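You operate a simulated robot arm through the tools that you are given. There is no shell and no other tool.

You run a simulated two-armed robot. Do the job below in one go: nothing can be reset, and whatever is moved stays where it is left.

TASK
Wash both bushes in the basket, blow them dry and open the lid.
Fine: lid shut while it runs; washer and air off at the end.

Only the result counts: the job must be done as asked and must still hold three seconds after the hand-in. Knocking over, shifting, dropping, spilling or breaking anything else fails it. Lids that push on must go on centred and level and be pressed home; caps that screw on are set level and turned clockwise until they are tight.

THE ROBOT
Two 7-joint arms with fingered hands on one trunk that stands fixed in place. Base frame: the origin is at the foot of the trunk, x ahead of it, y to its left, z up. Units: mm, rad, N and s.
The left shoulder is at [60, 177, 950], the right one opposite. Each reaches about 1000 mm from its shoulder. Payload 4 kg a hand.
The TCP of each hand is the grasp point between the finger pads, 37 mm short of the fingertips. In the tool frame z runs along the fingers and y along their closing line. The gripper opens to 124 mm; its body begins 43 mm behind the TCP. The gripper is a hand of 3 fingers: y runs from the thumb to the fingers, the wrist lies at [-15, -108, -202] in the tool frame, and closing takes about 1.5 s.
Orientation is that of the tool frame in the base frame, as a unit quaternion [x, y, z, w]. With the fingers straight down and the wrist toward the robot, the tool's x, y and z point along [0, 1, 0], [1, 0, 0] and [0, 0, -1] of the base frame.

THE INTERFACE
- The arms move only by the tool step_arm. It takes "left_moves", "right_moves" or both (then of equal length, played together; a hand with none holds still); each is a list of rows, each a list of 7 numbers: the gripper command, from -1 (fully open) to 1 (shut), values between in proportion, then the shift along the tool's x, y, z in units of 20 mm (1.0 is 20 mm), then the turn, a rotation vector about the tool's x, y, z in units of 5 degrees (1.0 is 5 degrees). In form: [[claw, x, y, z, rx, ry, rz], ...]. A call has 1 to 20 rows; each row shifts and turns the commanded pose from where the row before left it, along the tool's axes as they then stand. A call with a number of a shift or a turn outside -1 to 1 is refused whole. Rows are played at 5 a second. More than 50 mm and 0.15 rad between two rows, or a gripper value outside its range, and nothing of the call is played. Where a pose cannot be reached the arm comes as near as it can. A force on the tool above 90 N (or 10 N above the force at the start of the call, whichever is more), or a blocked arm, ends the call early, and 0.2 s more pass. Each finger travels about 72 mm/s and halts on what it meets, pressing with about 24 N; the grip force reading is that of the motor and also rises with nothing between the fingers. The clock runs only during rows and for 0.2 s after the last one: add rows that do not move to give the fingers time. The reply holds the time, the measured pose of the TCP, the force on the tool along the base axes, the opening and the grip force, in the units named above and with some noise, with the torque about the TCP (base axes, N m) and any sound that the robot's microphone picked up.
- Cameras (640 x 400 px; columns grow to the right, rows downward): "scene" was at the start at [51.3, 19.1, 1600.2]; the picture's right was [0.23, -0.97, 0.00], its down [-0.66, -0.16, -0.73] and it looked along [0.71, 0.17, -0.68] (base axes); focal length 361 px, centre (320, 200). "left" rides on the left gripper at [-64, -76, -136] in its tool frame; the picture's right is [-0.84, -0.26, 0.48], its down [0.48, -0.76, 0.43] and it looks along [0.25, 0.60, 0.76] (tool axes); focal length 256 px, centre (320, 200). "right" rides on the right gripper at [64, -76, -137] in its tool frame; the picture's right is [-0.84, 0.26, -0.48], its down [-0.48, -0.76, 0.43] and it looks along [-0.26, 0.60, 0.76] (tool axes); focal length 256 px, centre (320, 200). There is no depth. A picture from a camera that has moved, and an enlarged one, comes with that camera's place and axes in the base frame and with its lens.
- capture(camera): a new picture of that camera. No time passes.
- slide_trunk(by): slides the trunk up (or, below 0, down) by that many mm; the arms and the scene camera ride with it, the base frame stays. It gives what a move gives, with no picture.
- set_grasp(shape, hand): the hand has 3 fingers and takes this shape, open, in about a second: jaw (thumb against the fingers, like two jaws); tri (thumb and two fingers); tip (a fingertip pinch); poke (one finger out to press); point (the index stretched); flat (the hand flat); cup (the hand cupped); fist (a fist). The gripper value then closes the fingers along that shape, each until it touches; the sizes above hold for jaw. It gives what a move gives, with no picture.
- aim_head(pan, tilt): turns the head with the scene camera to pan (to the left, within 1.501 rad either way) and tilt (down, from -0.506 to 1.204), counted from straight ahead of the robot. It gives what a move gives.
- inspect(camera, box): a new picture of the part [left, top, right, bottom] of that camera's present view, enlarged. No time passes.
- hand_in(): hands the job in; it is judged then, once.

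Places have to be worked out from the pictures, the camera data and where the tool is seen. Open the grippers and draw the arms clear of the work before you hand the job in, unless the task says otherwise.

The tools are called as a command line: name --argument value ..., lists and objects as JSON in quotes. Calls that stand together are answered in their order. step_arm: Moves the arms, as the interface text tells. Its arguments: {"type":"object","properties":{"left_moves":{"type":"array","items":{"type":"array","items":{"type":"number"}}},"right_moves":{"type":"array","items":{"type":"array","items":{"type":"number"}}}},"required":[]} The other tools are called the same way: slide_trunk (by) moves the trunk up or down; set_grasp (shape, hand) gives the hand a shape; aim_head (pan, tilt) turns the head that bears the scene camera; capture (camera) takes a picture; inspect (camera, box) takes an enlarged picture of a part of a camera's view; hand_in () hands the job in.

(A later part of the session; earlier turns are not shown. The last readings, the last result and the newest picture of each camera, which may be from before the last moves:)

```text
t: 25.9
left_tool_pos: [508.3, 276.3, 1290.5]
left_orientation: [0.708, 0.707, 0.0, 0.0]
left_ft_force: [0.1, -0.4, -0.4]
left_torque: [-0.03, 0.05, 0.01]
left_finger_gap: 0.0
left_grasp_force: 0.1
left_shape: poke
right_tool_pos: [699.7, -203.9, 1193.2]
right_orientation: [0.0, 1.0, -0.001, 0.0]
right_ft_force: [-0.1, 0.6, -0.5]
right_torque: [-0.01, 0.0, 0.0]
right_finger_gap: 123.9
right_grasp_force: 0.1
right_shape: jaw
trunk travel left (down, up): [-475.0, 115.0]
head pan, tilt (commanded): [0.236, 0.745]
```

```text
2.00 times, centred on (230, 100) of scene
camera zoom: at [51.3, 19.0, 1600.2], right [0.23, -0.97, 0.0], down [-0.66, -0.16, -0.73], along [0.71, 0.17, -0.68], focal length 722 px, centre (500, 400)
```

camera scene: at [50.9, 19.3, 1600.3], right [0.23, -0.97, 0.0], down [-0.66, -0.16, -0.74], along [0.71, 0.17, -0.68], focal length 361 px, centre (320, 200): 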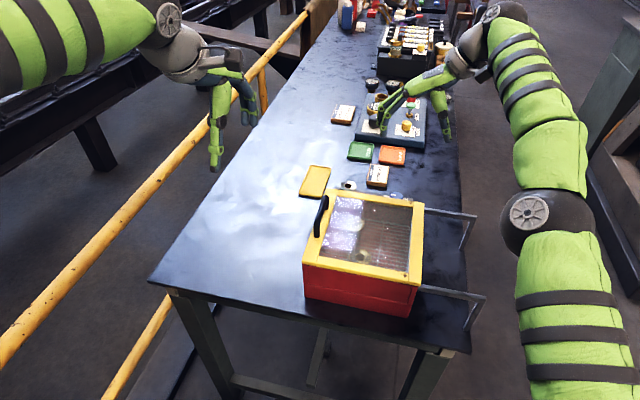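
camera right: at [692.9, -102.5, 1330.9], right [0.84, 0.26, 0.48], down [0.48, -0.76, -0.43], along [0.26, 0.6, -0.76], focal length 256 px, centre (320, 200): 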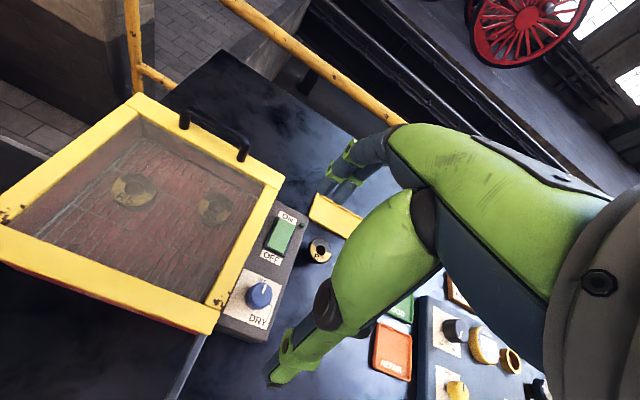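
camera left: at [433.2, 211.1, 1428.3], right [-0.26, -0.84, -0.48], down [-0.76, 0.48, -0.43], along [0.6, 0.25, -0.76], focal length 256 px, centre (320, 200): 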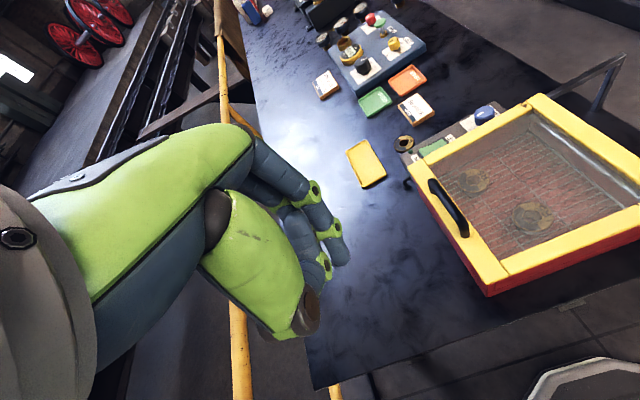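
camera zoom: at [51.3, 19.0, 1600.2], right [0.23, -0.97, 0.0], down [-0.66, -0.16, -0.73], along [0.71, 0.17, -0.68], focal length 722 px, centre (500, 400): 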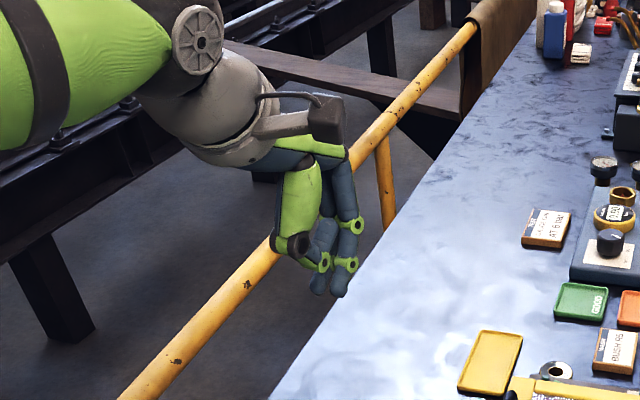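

The value changes nothing in poke, and the fingers stay half curled. I'll try the point shape to compare.

set_grasp --hand "left" --shape "point"

capture --camera "left"

inspect --camera "scene" --box '[130, 0, 330, 200]'

capture --camera "right"

```text
t: 26.8
left_tool_pos: [508.0, 276.6, 1292.5]
left_orientation: [0.707, 0.707, 0.0, 0.0]
left_ft_force: [-0.2, 0.1, -0.3]
left_torque: [-0.01, -0.01, -0.01]
left_finger_gap: 118.1
left_grasp_force: 0.0
left_shape: point
right_tool_pos: [700.7, -204.0, 1193.4]
right_orientation: [-0.001, 1.0, 0.0, 0.0]
right_ft_force: [0.1, 0.5, 0.0]
right_torque: [-0.05, 0.01, 0.01]
right_finger_gap: 123.9
right_grasp_force: 0.2
right_shape: jaw
trunk travel left (down, up): [-475.0, 115.0]
head pan, tilt (commanded): [0.236, 0.745]
```

```text
taken
camera left: at [433.2, 211.1, 1428.3], right [-0.26, -0.84, -0.48], down [-0.76, 0.48, -0.43], along [0.6, 0.25, -0.76], focal length 256 px, centre (320, 200)
```

left: 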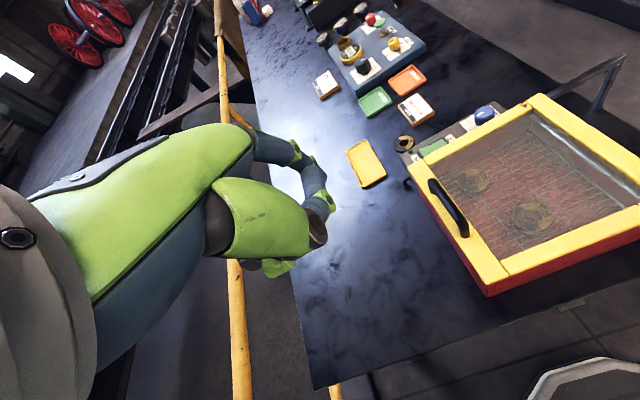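

```text
2.00 times, centred on (230, 100) of scene
camera zoom: at [51.3, 19.0, 1600.2], right [0.23, -0.97, 0.0], down [-0.66, -0.16, -0.73], along [0.71, 0.17, -0.68], focal length 722 px, centre (500, 400)
```

zoom: 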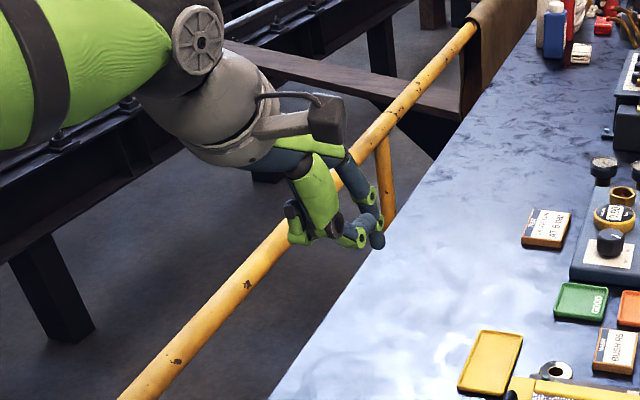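

```text
taken
camera right: at [636.3, -280.7, 1330.5], right [0.84, 0.26, 0.48], down [0.48, -0.76, -0.43], along [0.26, 0.6, -0.76], focal length 256 px, centre (320, 200)
```

right: 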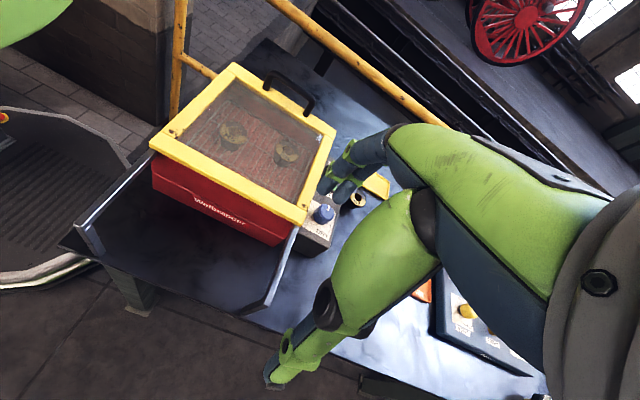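

The point shape may still be settling. I'll let time pass with the gripper value held and look again.

step_arm --left_moves '[[-1, 0, 0, 0, 0, 0, 0], [-1, 0, 0, 0, 0, 0, 0], [-1, 0, 0, 0, 0, 0, 0], [-1, 0, 0, 0, 0, 0, 0], [-1, 0, 0, 0, 0, 0, 0]]'

capture --camera "left"

inspect --camera "scene" --box '[180, 50, 280, 150]'

```text
t: 28.0
left_tool_pos: [508.1, 275.3, 1290.8]
left_orientation: [0.707, 0.707, 0.0, 0.001]
left_ft_force: [-0.7, 0.1, 0.5]
left_torque: [-0.03, -0.01, 0.0]
left_finger_gap: 118.1
left_grasp_force: 0.1
left_shape: point
right_tool_pos: [700.3, -204.5, 1194.0]
right_orientation: [0.0, 1.0, 0.0, 0.0]
right_ft_force: [0.3, 0.5, 0.3]
right_torque: [0.01, 0.0, -0.04]
right_finger_gap: 123.8
right_grasp_force: 0.0
right_shape: jaw
trunk travel left (down, up): [-475.0, 115.0]
head pan, tilt (commanded): [0.236, 0.745]
```

```text
taken
camera left: at [433.2, 211.1, 1428.3], right [-0.26, -0.84, -0.48], down [-0.76, 0.48, -0.43], along [0.6, 0.25, -0.76], focal length 256 px, centre (320, 200)
```

left: 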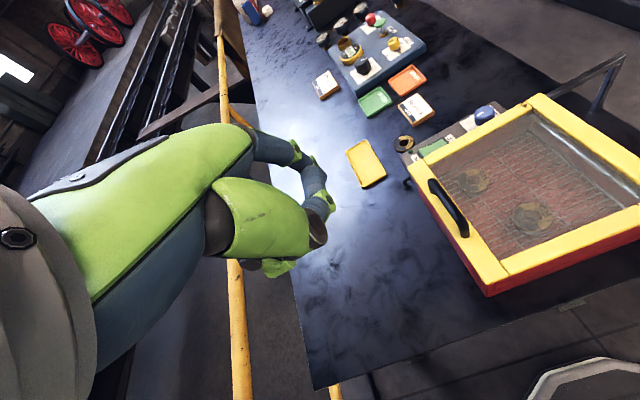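

```text
4.00 times, centred on (230, 100) of scene
camera zoom: at [51.3, 19.0, 1600.2], right [0.23, -0.97, 0.0], down [-0.66, -0.16, -0.73], along [0.71, 0.17, -0.68], focal length 1445 px, centre (680, 600)
```

zoom: 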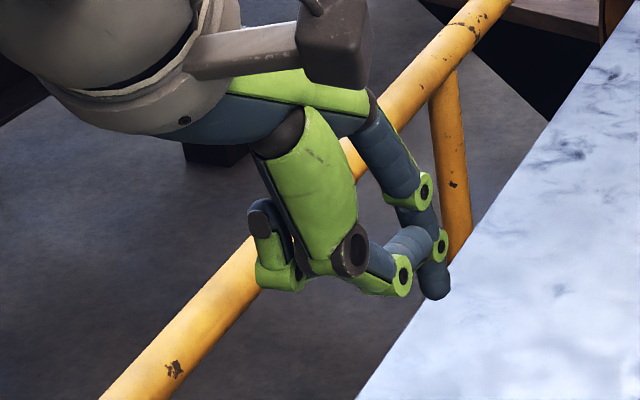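

In point the index sticks outward rather than down. I'll go back to poke and study the finger positions in close-up.

set_grasp --hand "left" --shape "poke"

inspect --camera "scene" --box '[180, 60, 280, 160]'

inspect --camera "left" --box '[220, 120, 400, 360]'

```text
t: 28.9
left_tool_pos: [508.4, 275.8, 1290.7]
left_orientation: [0.707, 0.707, 0.0, 0.0]
left_ft_force: [-0.4, 0.4, -0.1]
left_torque: [0.02, 0.01, 0.0]
left_finger_gap: 0.0
left_grasp_force: 0.1
left_shape: poke
right_tool_pos: [700.3, -205.1, 1194.0]
right_orientation: [0.0, 1.0, 0.0, 0.0]
right_ft_force: [-0.9, 0.1, -0.4]
right_torque: [0.01, -0.03, 0.01]
right_finger_gap: 124.0
right_grasp_force: 0.0
right_shape: jaw
trunk travel left (down, up): [-475.0, 115.0]
head pan, tilt (commanded): [0.236, 0.745]
```

```text
4.00 times, centred on (230, 110) of scene
camera zoom: at [51.3, 19.0, 1600.2], right [0.23, -0.97, 0.0], down [-0.66, -0.16, -0.73], along [0.71, 0.17, -0.68], focal length 1445 px, centre (680, 560)
```

zoom: 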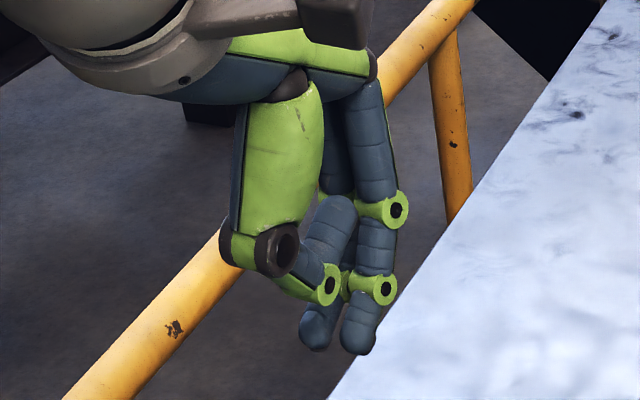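

```text
1.67 times, centred on (310, 240) of left
camera zoom: at [433.2, 211.1, 1428.3], right [-0.26, -0.84, -0.48], down [-0.76, 0.48, -0.43], along [0.6, 0.25, -0.76], focal length 427 px, centre (337, 133)
```

zoom: 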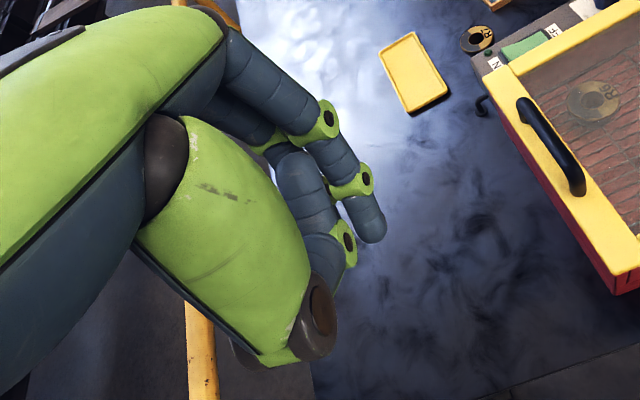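

In poke, two adjacent fingers point down with the thumb folded away; the tips sit about 25–30 mm beyond the TCP. I'll turn the left hand +90° so the pair lies across the rocker's width, lowering it to z≈1120 on the way.

step_arm --left_moves '[[1, 0, 0, 0.47, 0, 0, 1], [1, 0, 0, 0.47, 0, 0, 1], [1, 0, 0, 0.47, 0, 0, 1], [1, 0, 0, 0.47, 0, 0, 1], [1, 0, 0, 0.47, 0, 0, 1], [1, 0, 0, 0.47, 0, 0, 1], [1, 0, 0, 0.47, 0, 0, 1], [1, 0, 0, 0.47, 0, 0, 1], [1, 0, 0, 0.47, 0, 0, 1], [1, 0, 0, 0.47, 0, 0, 1], [1, 0, 0, 0.47, 0, 0, 1], [1, 0, 0, 0.47, 0, 0, 1], [1, 0, 0, 0.47, 0, 0, 1], [1, 0, 0, 0.47, 0, 0, 1], [1, 0, 0, 0.47, 0, 0, 1], [1, 0, 0, 0.47, 0, 0, 1], [1, 0, 0, 0.47, 0, 0, 1], [1, 0, 0, 0.47, 0, 0, 1]]'

capture --camera "scene"

capture --camera "left"

```text
t: 32.7
left_tool_pos: [510.2, 276.0, 1122.1]
left_orientation: [1.0, -0.001, 0.001, 0.0]
left_ft_force: [-0.3, 0.0, 0.3]
left_torque: [-0.01, 0.02, 0.0]
left_finger_gap: 0.0
left_grasp_force: 0.1
left_shape: poke
right_tool_pos: [700.2, -206.0, 1195.8]
right_orientation: [0.0, 1.0, 0.0, 0.0]
right_ft_force: [0.2, 0.3, 0.7]
right_torque: [-0.01, 0.03, 0.05]
right_finger_gap: 123.7
right_grasp_force: 0.0
right_shape: jaw
trunk travel left (down, up): [-475.0, 115.0]
head pan, tilt (commanded): [0.236, 0.745]
```

```text
taken
camera scene: at [51.7, 19.1, 1600.2], right [0.23, -0.97, 0.0], down [-0.66, -0.16, -0.73], along [0.71, 0.17, -0.68], focal length 361 px, centre (320, 200)
```

scene: 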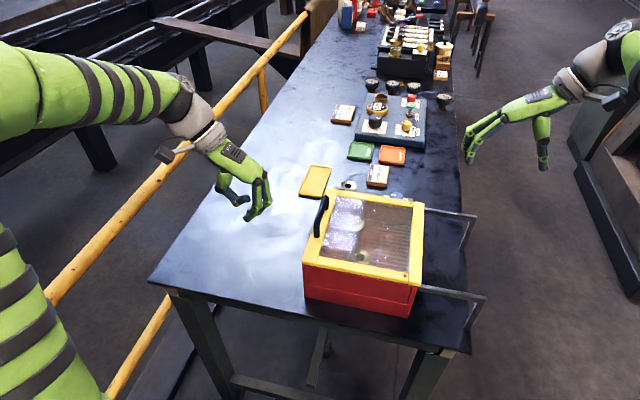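

```text
taken
camera left: at [447.4, 351.0, 1258.4], right [-0.84, 0.26, -0.48], down [0.48, 0.76, -0.43], along [0.25, -0.6, -0.76], focal length 256 px, centre (320, 200)
```

left: 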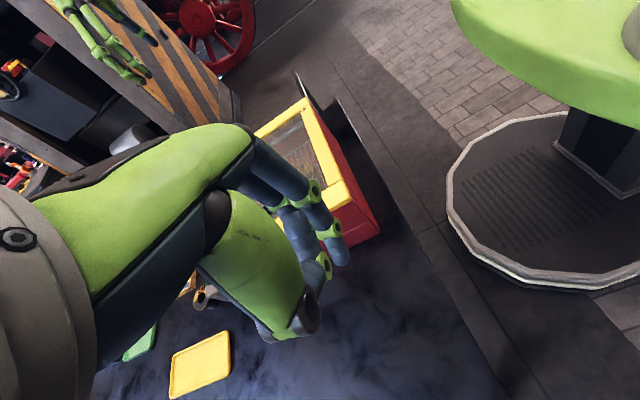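

I'll zoom in on the left hand from the scene camera to pin down the fingertip in this orientation.

inspect --camera "scene" --box '[190, 130, 310, 240]'

inspect --camera "right" --box '[0, 0, 320, 200]'

```text
3.64 times, centred on (250, 185) of scene
camera zoom: at [51.7, 19.1, 1600.2], right [0.23, -0.97, 0.0], down [-0.66, -0.16, -0.73], along [0.71, 0.17, -0.68], focal length 1314 px, centre (574, 254)
```

zoom: 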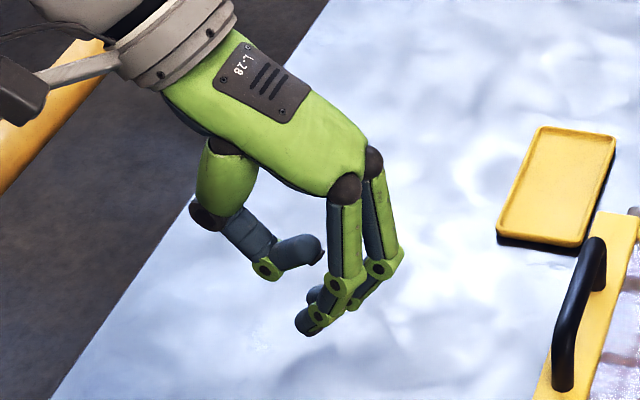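

```text
2.00 times, centred on (160, 100) of right
camera zoom: at [636.7, -280.6, 1330.4], right [0.84, 0.26, 0.48], down [0.48, -0.76, -0.43], along [0.26, 0.6, -0.76], focal length 512 px, centre (640, 400)
```

zoom: 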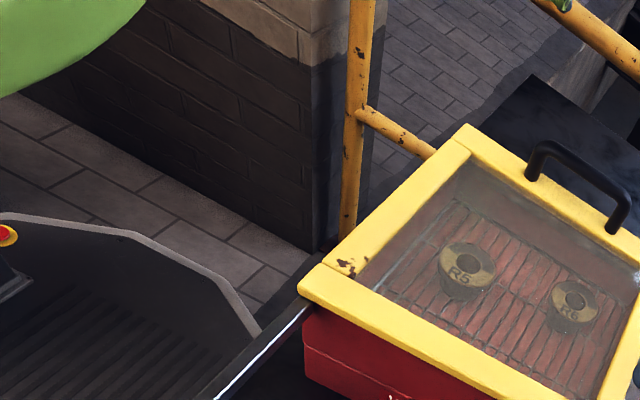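

The two fingertips are bent slightly inward and end about 37 mm below the TCP, roughly under it. I'll move the left hand along x beside the basket, then over to the rocker's ON end at about (778, 110), staying at z≈1122.

step_arm --left_moves '[[1, 0.96, 0, 0, 0, 0, 0], [1, 0.96, 0, 0, 0, 0, 0], [1, 0.96, 0, 0, 0, 0, 0], [1, 0.96, 0, 0, 0, 0, 0], [1, 0.96, 0, 0, 0, 0, 0], [1, 0.96, 0, 0, 0, 0, 0], [1, 0.96, 0, 0, 0, 0, 0], [1, 0.96, 0, 0, 0, 0, 0], [1, 0.96, 0, 0, 0, 0, 0], [1, 0.96, 0, 0, 0, 0, 0], [1, 0.96, 0, 0, 0, 0, 0], [1, 0.96, 0, 0, 0, 0, 0], [1, 0.96, 0, 0, 0, 0, 0], [1, 0.96, 0, 0, 0, 0, 0]]'

step_arm --left_moves '[[1, 0, 0.9, 0, 0, 0, 0], [1, 0, 0.9, 0, 0, 0, 0], [1, 0, 0.9, 0, 0, 0, 0], [1, 0, 0.9, 0, 0, 0, 0], [1, 0, 0.9, 0, 0, 0, 0], [1, 0, 0.9, 0, 0, 0, 0], [1, 0, 0.9, 0, 0, 0, 0], [1, 0, 0.9, 0, 0, 0, 0], [1, 0, 0.9, 0, 0, 0, 0], [1, 0, 0.1, 0, 0, 0, 0], [1, 0, 0, 0, 0, 0, 0]]'

capture --camera "scene"

capture --camera "left"

capture --camera "right"

```text
t: 35.7
left_tool_pos: [773.5, 274.5, 1121.0]
left_orientation: [1.0, 0.0, -0.001, 0.0]
left_ft_force: [-0.9, -0.3, -0.6]
left_torque: [0.01, -0.03, 0.03]
left_finger_gap: 0.0
left_grasp_force: 0.0
left_shape: poke
left hand out of reach, approached as far as the arm can: row 14
right_tool_pos: [701.2, -205.0, 1193.8]
right_orientation: [0.001, 1.0, 0.0, -0.001]
right_ft_force: [1.3, 0.6, 0.4]
right_torque: [0.0, 0.01, 0.0]
right_finger_gap: 124.0
right_grasp_force: 0.1
right_shape: jaw
trunk travel left (down, up): [-475.0, 115.0]
head pan, tilt (commanded): [0.236, 0.745]
```

```text
t: 38.1
left_tool_pos: [774.3, 110.5, 1119.3]
left_orientation: [1.0, 0.0, 0.0, 0.0]
left_ft_force: [0.0, 0.6, 0.2]
left_torque: [0.0, -0.02, -0.01]
left_finger_gap: 0.0
left_grasp_force: 0.1
left_shape: poke
right_tool_pos: [699.8, -205.6, 1193.8]
right_orientation: [0.0, 1.0, 0.0, 0.0]
right_ft_force: [0.2, -0.6, -0.3]
right_torque: [-0.02, 0.03, 0.0]
right_finger_gap: 124.0
right_grasp_force: 0.1
right_shape: jaw
trunk travel left (down, up): [-475.0, 115.0]
head pan, tilt (commanded): [0.236, 0.745]
```

```text
taken
camera scene: at [51.5, 19.0, 1600.2], right [0.23, -0.97, 0.0], down [-0.66, -0.16, -0.73], along [0.71, 0.17, -0.68], focal length 361 px, centre (320, 200)
```

scene: 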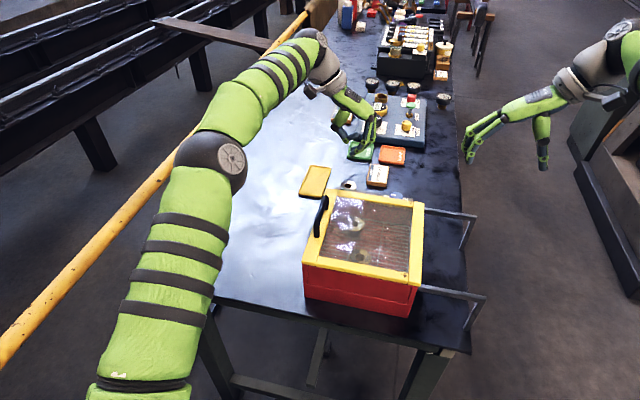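

```text
taken
camera left: at [711.2, 186.0, 1257.1], right [-0.84, 0.26, -0.48], down [0.48, 0.76, -0.43], along [0.25, -0.6, -0.76], focal length 256 px, centre (320, 200)
```

left: 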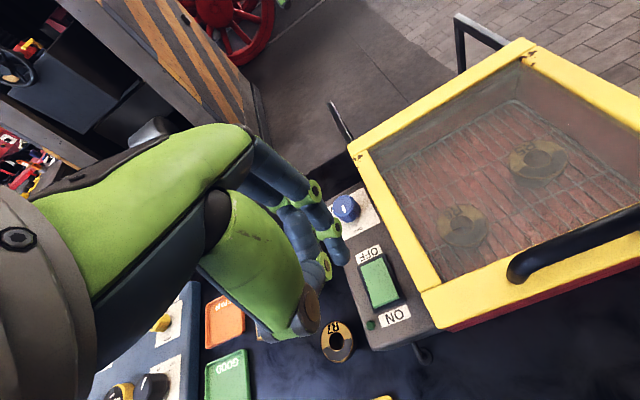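

```text
taken
camera right: at [636.4, -280.8, 1330.5], right [0.84, 0.26, 0.48], down [0.48, -0.76, -0.43], along [0.26, 0.6, -0.76], focal length 256 px, centre (320, 200)
```

right: 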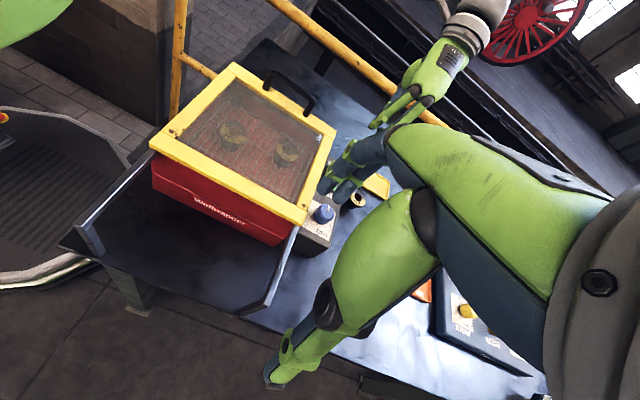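

The left camera now has a good view of the panel. I'll zoom in to place the rocker's ends and the DRY mark precisely.

inspect --camera "left" --box '[300, 170, 460, 370]'

inspect --camera "left" --box '[320, 180, 400, 250]'

inspect --camera "right" --box '[270, 180, 370, 280]'

```text
2.00 times, centred on (380, 270) of left
camera zoom: at [711.2, 186.0, 1257.1], right [-0.84, 0.26, -0.48], down [0.48, 0.76, -0.43], along [0.25, -0.6, -0.76], focal length 512 px, centre (200, 60)
```

zoom: 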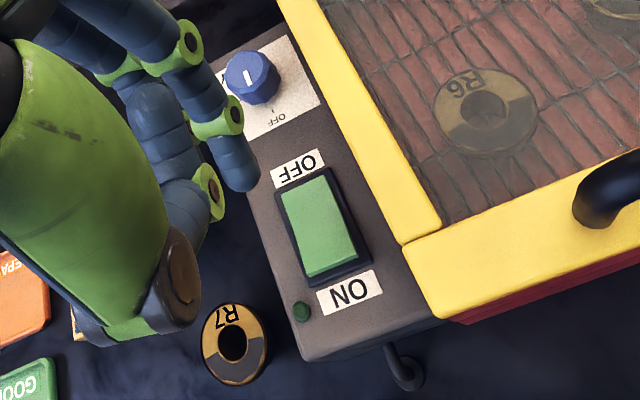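

```text
5.71 times, centred on (360, 215) of left
camera zoom: at [711.2, 186.0, 1257.1], right [-0.84, 0.26, -0.48], down [0.48, 0.76, -0.43], along [0.25, -0.6, -0.76], focal length 1463 px, centre (91, 114)
```

zoom: 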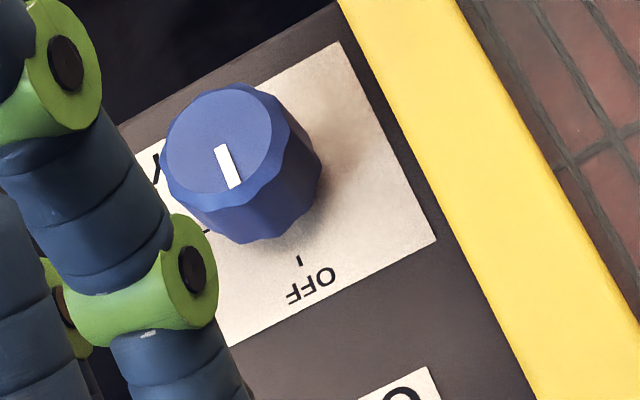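

```text
4.00 times, centred on (320, 230) of right
camera zoom: at [636.4, -280.8, 1330.5], right [0.84, 0.26, 0.48], down [0.48, -0.76, -0.43], along [0.26, 0.6, -0.76], focal length 1024 px, centre (320, 80)
```

zoom: 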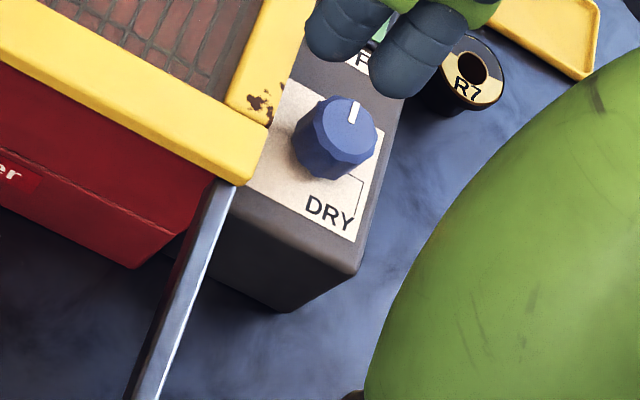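

The fresh fix puts the rocker's green face at x≈775, y 68–119, with its ON end at y≈112–119; the knob is at (777, −12.5), top z≈972. The left fingertips are lined up at (774, 110), so I'll descend to just above the rocker.

step_arm --left_moves '[[1, 0, 0, 1, 0, 0, 0], [1, 0, 0, 1, 0, 0, 0], [1, 0, 0, 1, 0, 0, 0], [1, 0, 0, 1, 0, 0, 0], [1, 0, 0, 1, 0, 0, 0], [1, 0, 0, 0, 0, 0, 0]]'

capture --camera "left"

inspect --camera "scene" --box '[290, 110, 430, 230]'

inspect --camera "right" --box '[270, 100, 420, 280]'

```text
t: 39.5
left_tool_pos: [769.3, 111.2, 1022.1]
left_orientation: [1.0, 0.0, 0.0, -0.001]
left_ft_force: [0.1, 0.4, -0.2]
left_torque: [0.01, 0.0, 0.01]
left_finger_gap: 0.0
left_grasp_force: 0.0
left_shape: poke
right_tool_pos: [699.9, -203.8, 1194.1]
right_orientation: [0.0, 1.0, 0.0, -0.001]
right_ft_force: [-0.2, -0.6, -0.5]
right_torque: [-0.01, 0.01, 0.0]
right_finger_gap: 123.9
right_grasp_force: 0.1
right_shape: jaw
trunk travel left (down, up): [-475.0, 115.0]
head pan, tilt (commanded): [0.236, 0.745]
```

```text
taken
camera left: at [707.1, 186.8, 1157.9], right [-0.84, 0.26, -0.48], down [0.48, 0.76, -0.43], along [0.25, -0.6, -0.76], focal length 256 px, centre (320, 200)
```

left: 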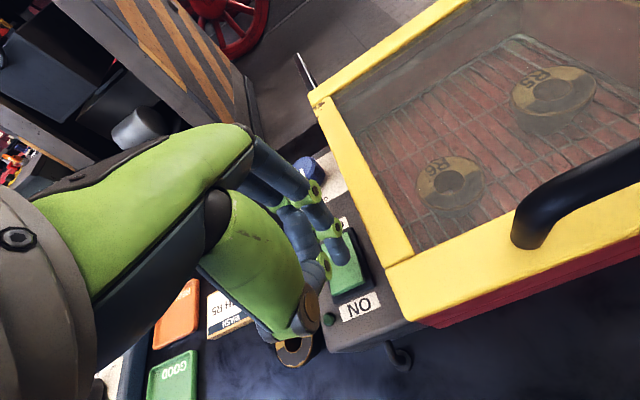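

```text
3.33 times, centred on (360, 170) of scene
camera zoom: at [51.4, 19.0, 1600.3], right [0.23, -0.97, 0.0], down [-0.66, -0.16, -0.73], along [0.71, 0.17, -0.68], focal length 1204 px, centre (187, 300)
```

zoom: 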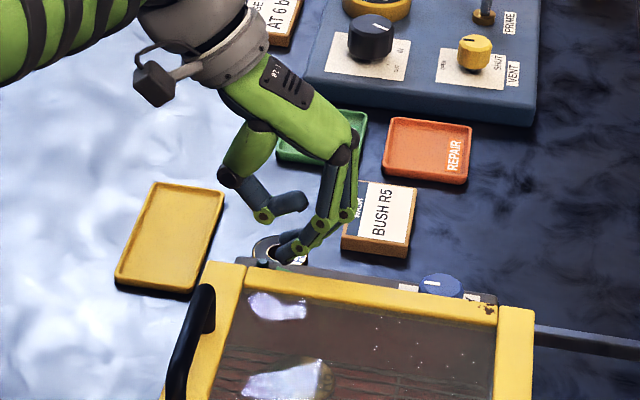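

```text
2.22 times, centred on (345, 190) of right
camera zoom: at [636.4, -280.7, 1330.5], right [0.84, 0.26, 0.48], down [0.48, -0.76, -0.43], along [0.26, 0.6, -0.76], focal length 569 px, centre (264, 222)
```

zoom: 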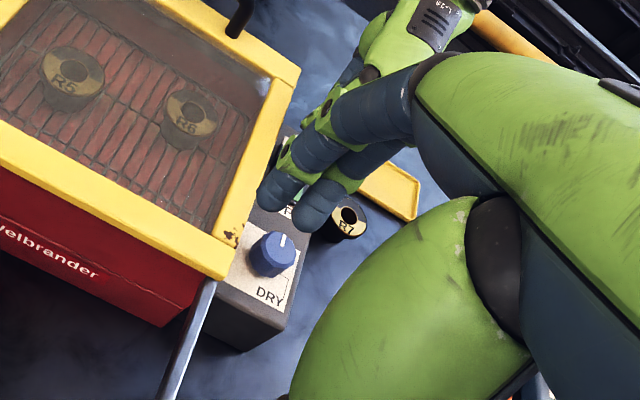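

The fingertips hover above the rocker's ON half with no contact yet. I'll shift 6 mm outward in x and lower carefully until a force appears.

step_arm --left_moves '[[1, 0.3, 0, 0.5, 0, 0, 0], [1, 0, 0, 0.5, 0, 0, 0], [1, 0, 0, 0.2, 0, 0, 0], [1, 0, 0, 0.2, 0, 0, 0]]'

inspect --camera "left" --box '[250, 140, 450, 370]'

```text
t: 40.5
left_tool_pos: [778.8, 110.5, 993.2]
left_orientation: [1.0, 0.001, 0.0, 0.0]
left_ft_force: [0.7, -0.8, 0.6]
left_torque: [0.01, 0.02, 0.04]
left_finger_gap: 0.0
left_grasp_force: 0.0
left_shape: poke
right_tool_pos: [700.2, -204.4, 1194.5]
right_orientation: [0.001, 1.0, 0.001, 0.0]
right_ft_force: [-0.6, 0.0, 0.3]
right_torque: [-0.02, -0.02, 0.01]
right_finger_gap: 124.0
right_grasp_force: 0.0
right_shape: jaw
trunk travel left (down, up): [-475.0, 115.0]
head pan, tilt (commanded): [0.236, 0.745]
```

```text
1.74 times, centred on (350, 255) of left
camera zoom: at [716.9, 185.7, 1130.5], right [-0.84, 0.26, -0.48], down [0.48, 0.76, -0.43], along [0.25, -0.6, -0.76], focal length 445 px, centre (268, 104)
```

zoom: 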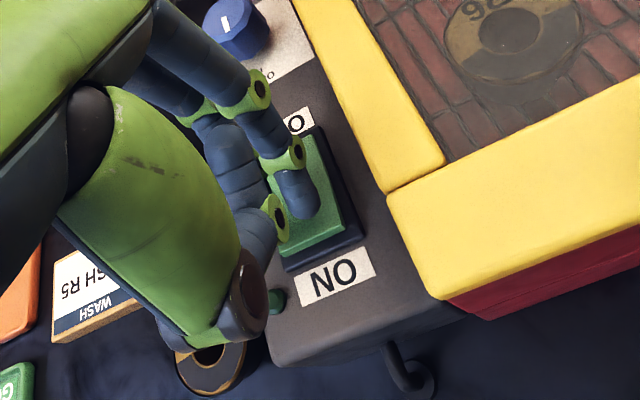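

The visible fingertip sits on the rocker's ON half but a bit far in +x. I'll shift back 7 mm in x and 3 mm toward the ON end, then press down in small steps.

step_arm --left_moves '[[1, -0.35, -0.15, 0, 0, 0, 0], [1, 0, 0, 0.15, 0, 0, 0], [1, 0, 0, 0.15, 0, 0, 0], [1, 0, 0, 0, 0, 0, 0]]'

```text
t: 41.5
left_tool_pos: [773.4, 113.6, 987.6]
left_orientation: [1.0, 0.001, 0.0, 0.0]
left_ft_force: [-0.2, -1.6, 0.4]
left_torque: [-0.03, 0.01, 0.0]
left_finger_gap: 0.0
left_grasp_force: 0.0
left_shape: poke
right_tool_pos: [700.2, -204.5, 1193.8]
right_orientation: [0.0, 1.0, -0.001, 0.0]
right_ft_force: [0.4, 0.5, -0.6]
right_torque: [0.01, 0.01, 0.03]
right_finger_gap: 123.9
right_grasp_force: 0.0
right_shape: jaw
trunk travel left (down, up): [-475.0, 115.0]
head pan, tilt (commanded): [0.236, 0.745]
```

Still no contact at TCP z≈988; I continue lowering in 3 mm steps.

step_arm --left_moves '[[1, 0, 0, 0.15, 0, 0, 0], [1, 0, 0, 0.15, 0, 0, 0], [1, 0, 0, 0, 0, 0, 0]]'

inspect --camera "left" --box '[250, 140, 450, 370]'

```text
t: 42.3
left_tool_pos: [772.7, 115.3, 981.4]
left_orientation: [1.0, 0.0, 0.0, 0.0]
left_ft_force: [0.0, 0.2, 1.3]
left_torque: [0.0, -0.04, -0.03]
left_finger_gap: 0.3
left_grasp_force: 0.1
left_shape: poke
right_tool_pos: [699.8, -204.8, 1193.5]
right_orientation: [0.0, 1.0, 0.0, 0.001]
right_ft_force: [0.3, -0.3, 0.4]
right_torque: [-0.01, 0.0, 0.01]
right_finger_gap: 124.2
right_grasp_force: 0.0
right_shape: jaw
trunk travel left (down, up): [-475.0, 115.0]
head pan, tilt (commanded): [0.236, 0.745]
```

```text
1.74 times, centred on (350, 255) of left
camera zoom: at [710.0, 189.8, 1118.0], right [-0.84, 0.26, -0.48], down [0.48, 0.76, -0.43], along [0.25, -0.6, -0.76], focal length 445 px, centre (268, 104)
```

zoom: 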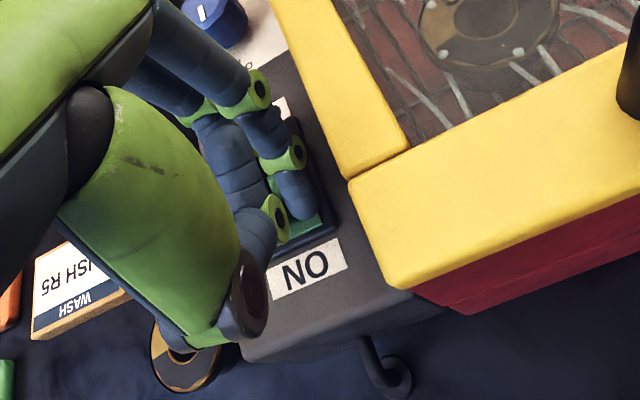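

White spray streaks now show inside the basket, so the washer seems to have started. I'll lift off the rocker and check the lamp and the rocker's tilt.

step_arm --left_moves '[[1, 0, 0, -0.5, 0, 0, 0], [1, 0, 0, -1, 0, 0, 0], [1, 0, 0, -1, 0, 0, 0], [1, 0, 0, -1, 0, 0, 0]]'

capture --camera "left"

inspect --camera "scene" --box '[290, 150, 450, 310]'

inspect --camera "right" --box '[140, 60, 360, 260]'

```text
t: 43.3
left_tool_pos: [772.1, 114.5, 1052.9]
left_orientation: [1.0, -0.001, 0.001, 0.0]
left_ft_force: [0.0, 0.1, -0.4]
left_torque: [0.02, 0.01, 0.03]
left_finger_gap: 0.0
left_grasp_force: 0.1
left_shape: poke
right_tool_pos: [699.8, -204.9, 1193.7]
right_orientation: [0.0, 1.0, 0.0, -0.001]
right_ft_force: [0.1, 0.9, 0.0]
right_torque: [-0.01, -0.01, 0.01]
right_finger_gap: 123.6
right_grasp_force: 0.1
right_shape: jaw
trunk travel left (down, up): [-475.0, 115.0]
head pan, tilt (commanded): [0.236, 0.745]
```

```text
taken
camera left: at [709.4, 189.8, 1189.9], right [-0.84, 0.26, -0.48], down [0.48, 0.76, -0.43], along [0.25, -0.6, -0.76], focal length 256 px, centre (320, 200)
```

left: 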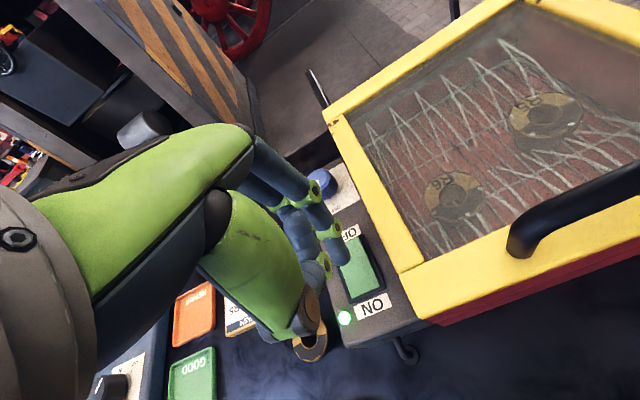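

```text
2.50 times, centred on (370, 230) of scene
camera zoom: at [51.2, 19.0, 1600.2], right [0.23, -0.97, 0.0], down [-0.66, -0.16, -0.73], along [0.71, 0.17, -0.68], focal length 903 px, centre (195, 125)
```

zoom: 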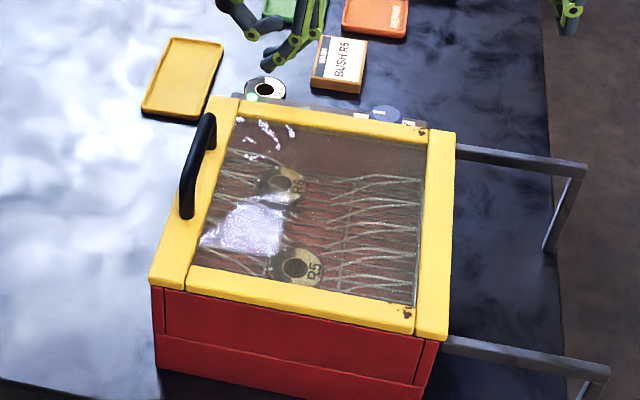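

```text
2.00 times, centred on (250, 160) of right
camera zoom: at [636.2, -280.8, 1330.6], right [0.84, 0.26, 0.48], down [0.48, -0.76, -0.43], along [0.26, 0.6, -0.76], focal length 512 px, centre (460, 280)
```

zoom: 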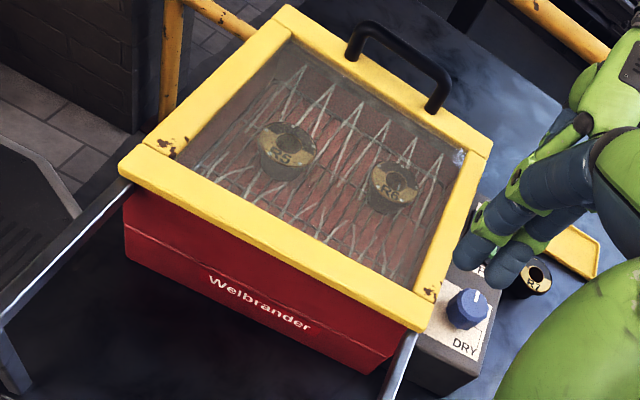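

The lamp is lit and jets are spraying with the lid shut. I'll take a baseline look at the bushes, then let time pass while the left hand shifts to hover over the OFF end.

inspect --camera "right" --box '[190, 90, 300, 190]'

step_arm --left_moves '[[1, 0, 0, -1, 0, 0, 0], [1, 0, 0.5, 0, 0, 0, 0], [1, 0, 0.5, 0, 0, 0, 0], [1, 0, 0.5, 0, 0, 0, 0], [1, 0, 0.5, 0, 0, 0, 0], [1, 0, 0, 0, 0, 0, 0], [1, 0, 0, 0, 0, 0, 0], [1, 0, 0, 0, 0, 0, 0], [1, 0, 0, 0, 0, 0, 0], [1, 0, 0, 0, 0, 0, 0], [1, 0, 0, 0, 0, 0, 0], [1, 0, 0, 0, 0, 0, 0], [1, 0, 0, 0, 0, 0, 0], [1, 0, 0, 0, 0, 0, 0], [1, 0, 0, 0, 0, 0, 0], [1, 0, 0, 0, 0, 0, 0], [1, 0, 0, 0, 0, 0, 0], [1, 0, 0, 0, 0, 0, 0]]'

inspect --camera "right" --box '[190, 90, 300, 190]'

capture --camera "left"

```text
4.00 times, centred on (245, 140) of right
camera zoom: at [636.2, -280.8, 1330.6], right [0.84, 0.26, 0.48], down [0.48, -0.76, -0.43], along [0.26, 0.6, -0.76], focal length 1024 px, centre (620, 440)
```

zoom: 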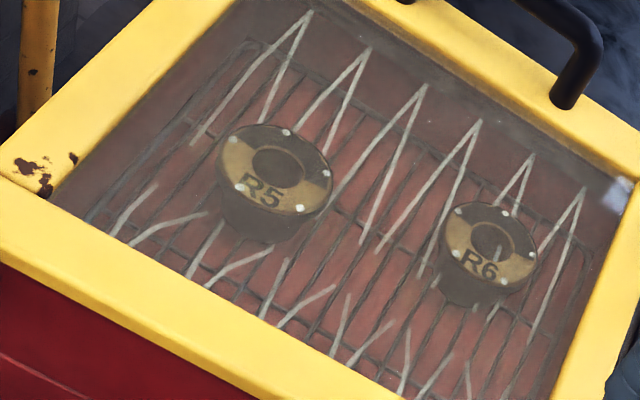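

```text
t: 47.1
left_tool_pos: [773.8, 74.2, 1070.8]
left_orientation: [1.0, 0.0, 0.0, 0.0]
left_ft_force: [-0.2, -0.2, -0.1]
left_torque: [0.01, -0.01, 0.01]
left_finger_gap: 0.0
left_grasp_force: 0.0
left_shape: poke
right_tool_pos: [700.1, -204.6, 1193.4]
right_orientation: [0.0, 1.0, 0.0, 0.0]
right_ft_force: [-0.3, -0.3, 0.1]
right_torque: [0.0, 0.02, -0.03]
right_finger_gap: 123.9
right_grasp_force: 0.1
right_shape: jaw
trunk travel left (down, up): [-475.0, 115.0]
head pan, tilt (commanded): [0.236, 0.745]
```

```text
4.00 times, centred on (245, 140) of right
camera zoom: at [636.4, -280.7, 1330.5], right [0.84, 0.26, 0.48], down [0.48, -0.76, -0.43], along [0.26, 0.6, -0.76], focal length 1024 px, centre (620, 440)
```

zoom: 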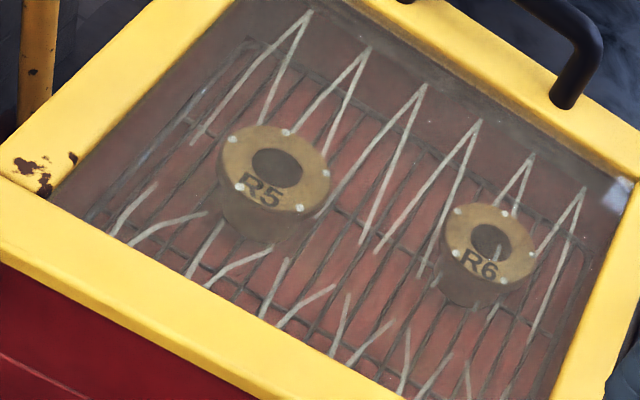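

```text
taken
camera left: at [710.3, 149.8, 1207.5], right [-0.84, 0.26, -0.48], down [0.48, 0.76, -0.43], along [0.25, -0.6, -0.76], focal length 256 px, centre (320, 200)
```

left: 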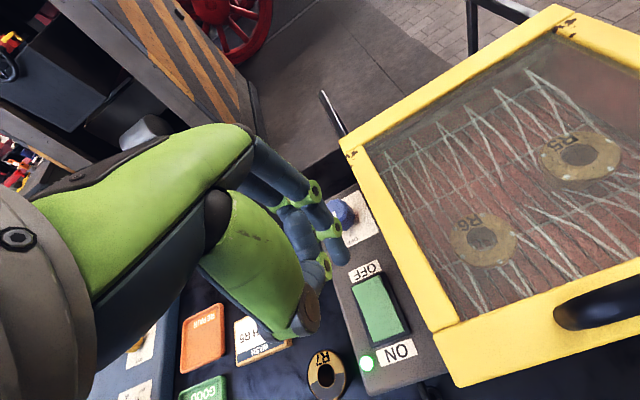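

The dark dirt patches have gone from both bushes after a few seconds of spray; the white dots are droplets. I'll let it run a bit longer while I lower onto the OFF end.

step_arm --left_moves '[[1, 0, 0, 0, 0, 0, 0], [1, 0, 0, 0, 0, 0, 0], [1, 0, 0, 0, 0, 0, 0], [1, 0, 0, 0, 0, 0, 0], [1, 0, 0, 0, 0, 0, 0], [1, 0, 0, 0, 0, 0, 0], [1, 0, 0, 0, 0, 0, 0], [1, 0, 0, 0, 0, 0, 0], [1, 0, 0, 0, 0, 0, 0], [1, 0, 0, 0, 0, 0, 0], [1, 0, 0.1, 1, 0, 0, 0], [1, 0, 0, 1, 0, 0, 0], [1, 0, 0, 1, 0, 0, 0], [1, 0, 0, 0.5, 0, 0, 0], [1, 0, 0, 0, 0, 0, 0]]'

inspect --camera "left" --box '[250, 140, 450, 370]'

inspect --camera "right" --box '[190, 90, 300, 190]'

```text
t: 50.3
left_tool_pos: [771.7, 72.7, 1002.5]
left_orientation: [1.0, 0.0, -0.001, 0.0]
left_ft_force: [0.3, 0.8, 0.7]
left_torque: [0.0, 0.06, 0.02]
left_finger_gap: 0.0
left_grasp_force: 0.0
left_shape: poke
right_tool_pos: [699.1, -205.4, 1192.5]
right_orientation: [-0.001, 1.0, 0.0, 0.0]
right_ft_force: [-0.8, 0.0, -0.2]
right_torque: [0.02, 0.01, 0.01]
right_finger_gap: 123.7
right_grasp_force: 0.0
right_shape: jaw
trunk travel left (down, up): [-475.0, 115.0]
head pan, tilt (commanded): [0.236, 0.745]
```

```text
1.74 times, centred on (350, 255) of left
camera zoom: at [709.0, 147.7, 1138.9], right [-0.84, 0.26, -0.48], down [0.48, 0.76, -0.43], along [0.25, -0.6, -0.76], focal length 445 px, centre (268, 104)
```

zoom: 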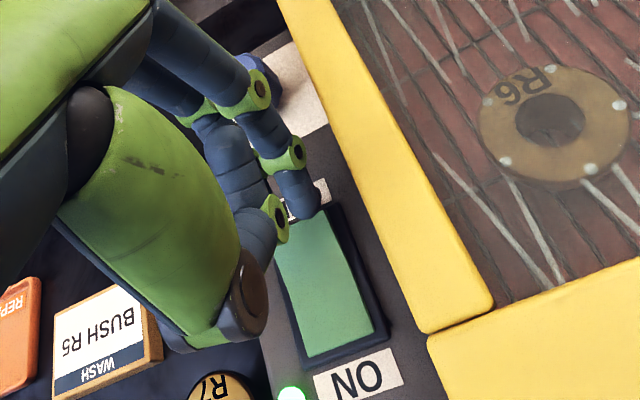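

```text
4.00 times, centred on (245, 140) of right
camera zoom: at [636.4, -280.8, 1330.5], right [0.84, 0.26, 0.48], down [0.48, -0.76, -0.43], along [0.26, 0.6, -0.76], focal length 1024 px, centre (620, 440)
```

zoom: 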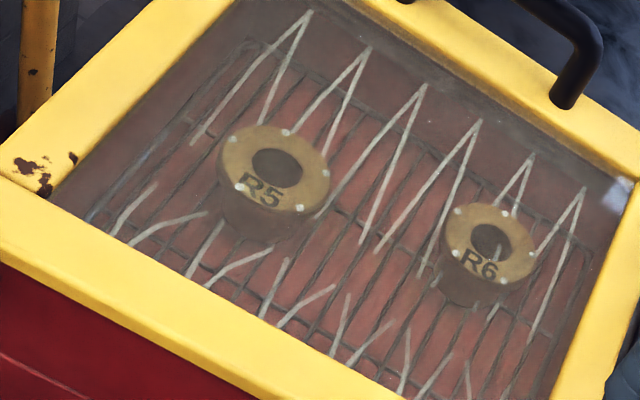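

The washer has now run about 8 s and both bushes look clean. The fingertip is over the OFF half (y≈73), so I'll press down in small steps.

step_arm --left_moves '[[1, 0, 0, 0.4, 0, 0, 0], [1, 0, 0, 0.3, 0, 0, 0], [1, 0, 0, 0.2, 0, 0, 0], [1, 0, 0, 0.15, 0, 0, 0], [1, 0, 0, 0, 0, 0, 0]]'

inspect --camera "left" --box '[250, 140, 450, 370]'

inspect --camera "right" --box '[190, 90, 300, 190]'

```text
t: 51.5
left_tool_pos: [771.9, 71.7, 979.3]
left_orientation: [1.0, 0.0, 0.0, -0.001]
left_ft_force: [1.0, -0.1, 2.4]
left_torque: [-0.04, -0.01, -0.01]
left_finger_gap: 0.2
left_grasp_force: 0.0
left_shape: poke
right_tool_pos: [700.2, -205.3, 1194.2]
right_orientation: [0.0, 1.0, 0.0, 0.0]
right_ft_force: [-0.1, 0.3, -0.1]
right_torque: [-0.03, -0.03, -0.02]
right_finger_gap: 124.0
right_grasp_force: 0.0
right_shape: jaw
trunk travel left (down, up): [-475.0, 115.0]
head pan, tilt (commanded): [0.236, 0.745]
```

```text
1.74 times, centred on (350, 255) of left
camera zoom: at [709.6, 147.8, 1117.1], right [-0.84, 0.26, -0.48], down [0.48, 0.76, -0.43], along [0.26, -0.6, -0.76], focal length 445 px, centre (268, 104)
```

zoom: 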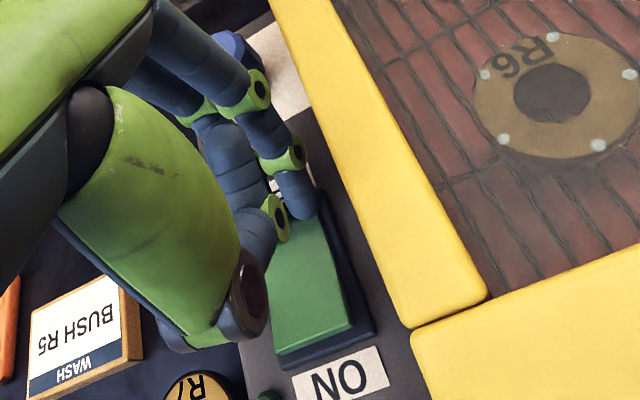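

```text
4.00 times, centred on (245, 140) of right
camera zoom: at [636.3, -280.8, 1330.6], right [0.84, 0.26, 0.48], down [0.48, -0.76, -0.43], along [0.26, 0.6, -0.76], focal length 1024 px, centre (620, 440)
```

zoom: 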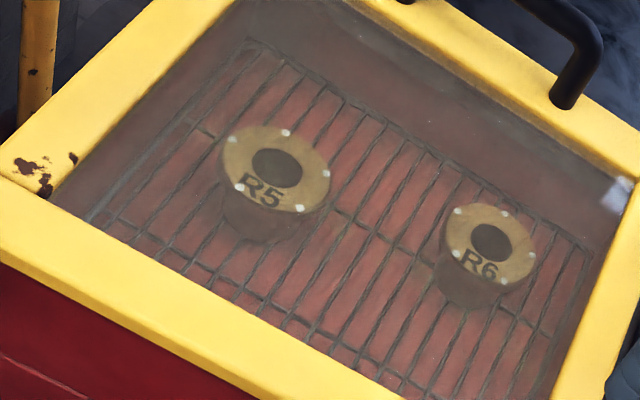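

The jets have stopped, the lamp is out and droplets remain on both bushes, so the washer is off. I'll lift the left hand and draw it well away to the left.

step_arm --left_moves '[[1, 0, 0, -0.5, 0, 0, 0], [1, 0, 0, -1, 0, 0, 0], [1, 0, 0, -1, 0, 0, 0], [1, 0, 0, -1, 0, 0, 0], [1, 0, 0, -1, 0, 0, 0], [1, 0, 0, -1, 0, 0, 0], [1, 0, -1, -1, 0, 0, 0], [1, 0, -1, 0, 0, 0, 0], [1, 0, -1, 0, 0, 0, 0], [1, 0, -1, 0, 0, 0, 0], [1, 0, -1, 0, 0, 0, 0], [1, 0, -1, 0, 0, 0, 0], [1, 0, -1, 0, 0, 0, 0], [1, 0, -1, 0, 0, 0, 0], [1, 0, -1, 0, 0, 0, 0], [1, 0, -1, 0, 0, 0, 0]]'

capture --camera "right"

capture --camera "scene"

capture --camera "left"

```text
t: 54.9
left_tool_pos: [777.0, 273.6, 1108.6]
left_orientation: [1.0, 0.0, 0.0, 0.0]
left_ft_force: [-0.4, 0.5, 0.5]
left_torque: [-0.02, 0.0, 0.04]
left_finger_gap: 0.2
left_grasp_force: 0.0
left_shape: poke
right_tool_pos: [700.1, -204.7, 1193.6]
right_orientation: [0.0, 1.0, 0.0, 0.0]
right_ft_force: [0.2, 0.2, 0.8]
right_torque: [0.02, 0.01, 0.02]
right_finger_gap: 123.9
right_grasp_force: 0.0
right_shape: jaw
trunk travel left (down, up): [-475.0, 115.0]
head pan, tilt (commanded): [0.236, 0.745]
```

```text
taken
camera right: at [636.8, -280.5, 1330.4], right [0.84, 0.26, 0.48], down [0.48, -0.76, -0.43], along [0.26, 0.6, -0.76], focal length 256 px, centre (320, 200)
```

right: 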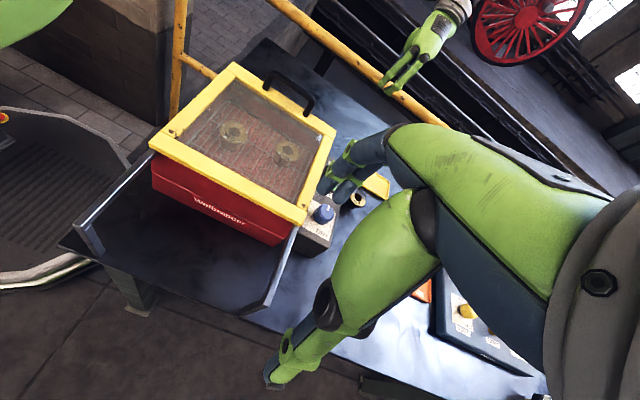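

```text
taken
camera scene: at [51.8, 19.3, 1600.2], right [0.23, -0.97, 0.0], down [-0.66, -0.16, -0.73], along [0.71, 0.17, -0.68], focal length 361 px, centre (320, 200)
```

scene: 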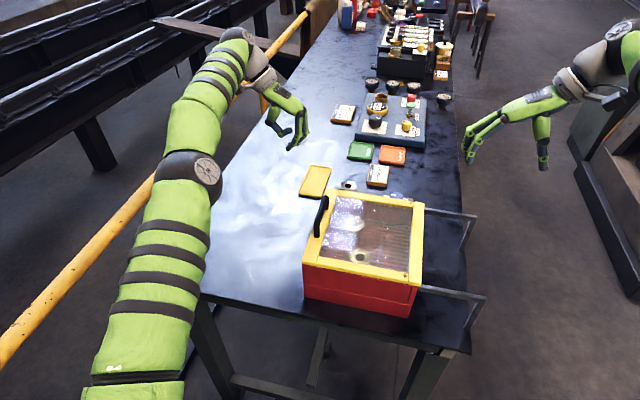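

```text
taken
camera left: at [714.1, 348.8, 1245.7], right [-0.84, 0.26, -0.48], down [0.48, 0.76, -0.43], along [0.25, -0.6, -0.76], focal length 256 px, centre (320, 200)
```

left: 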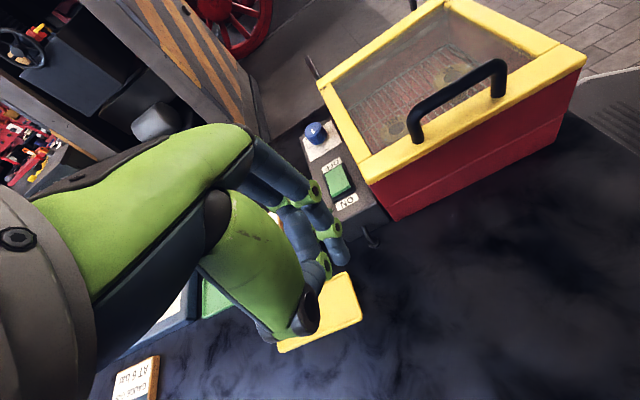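

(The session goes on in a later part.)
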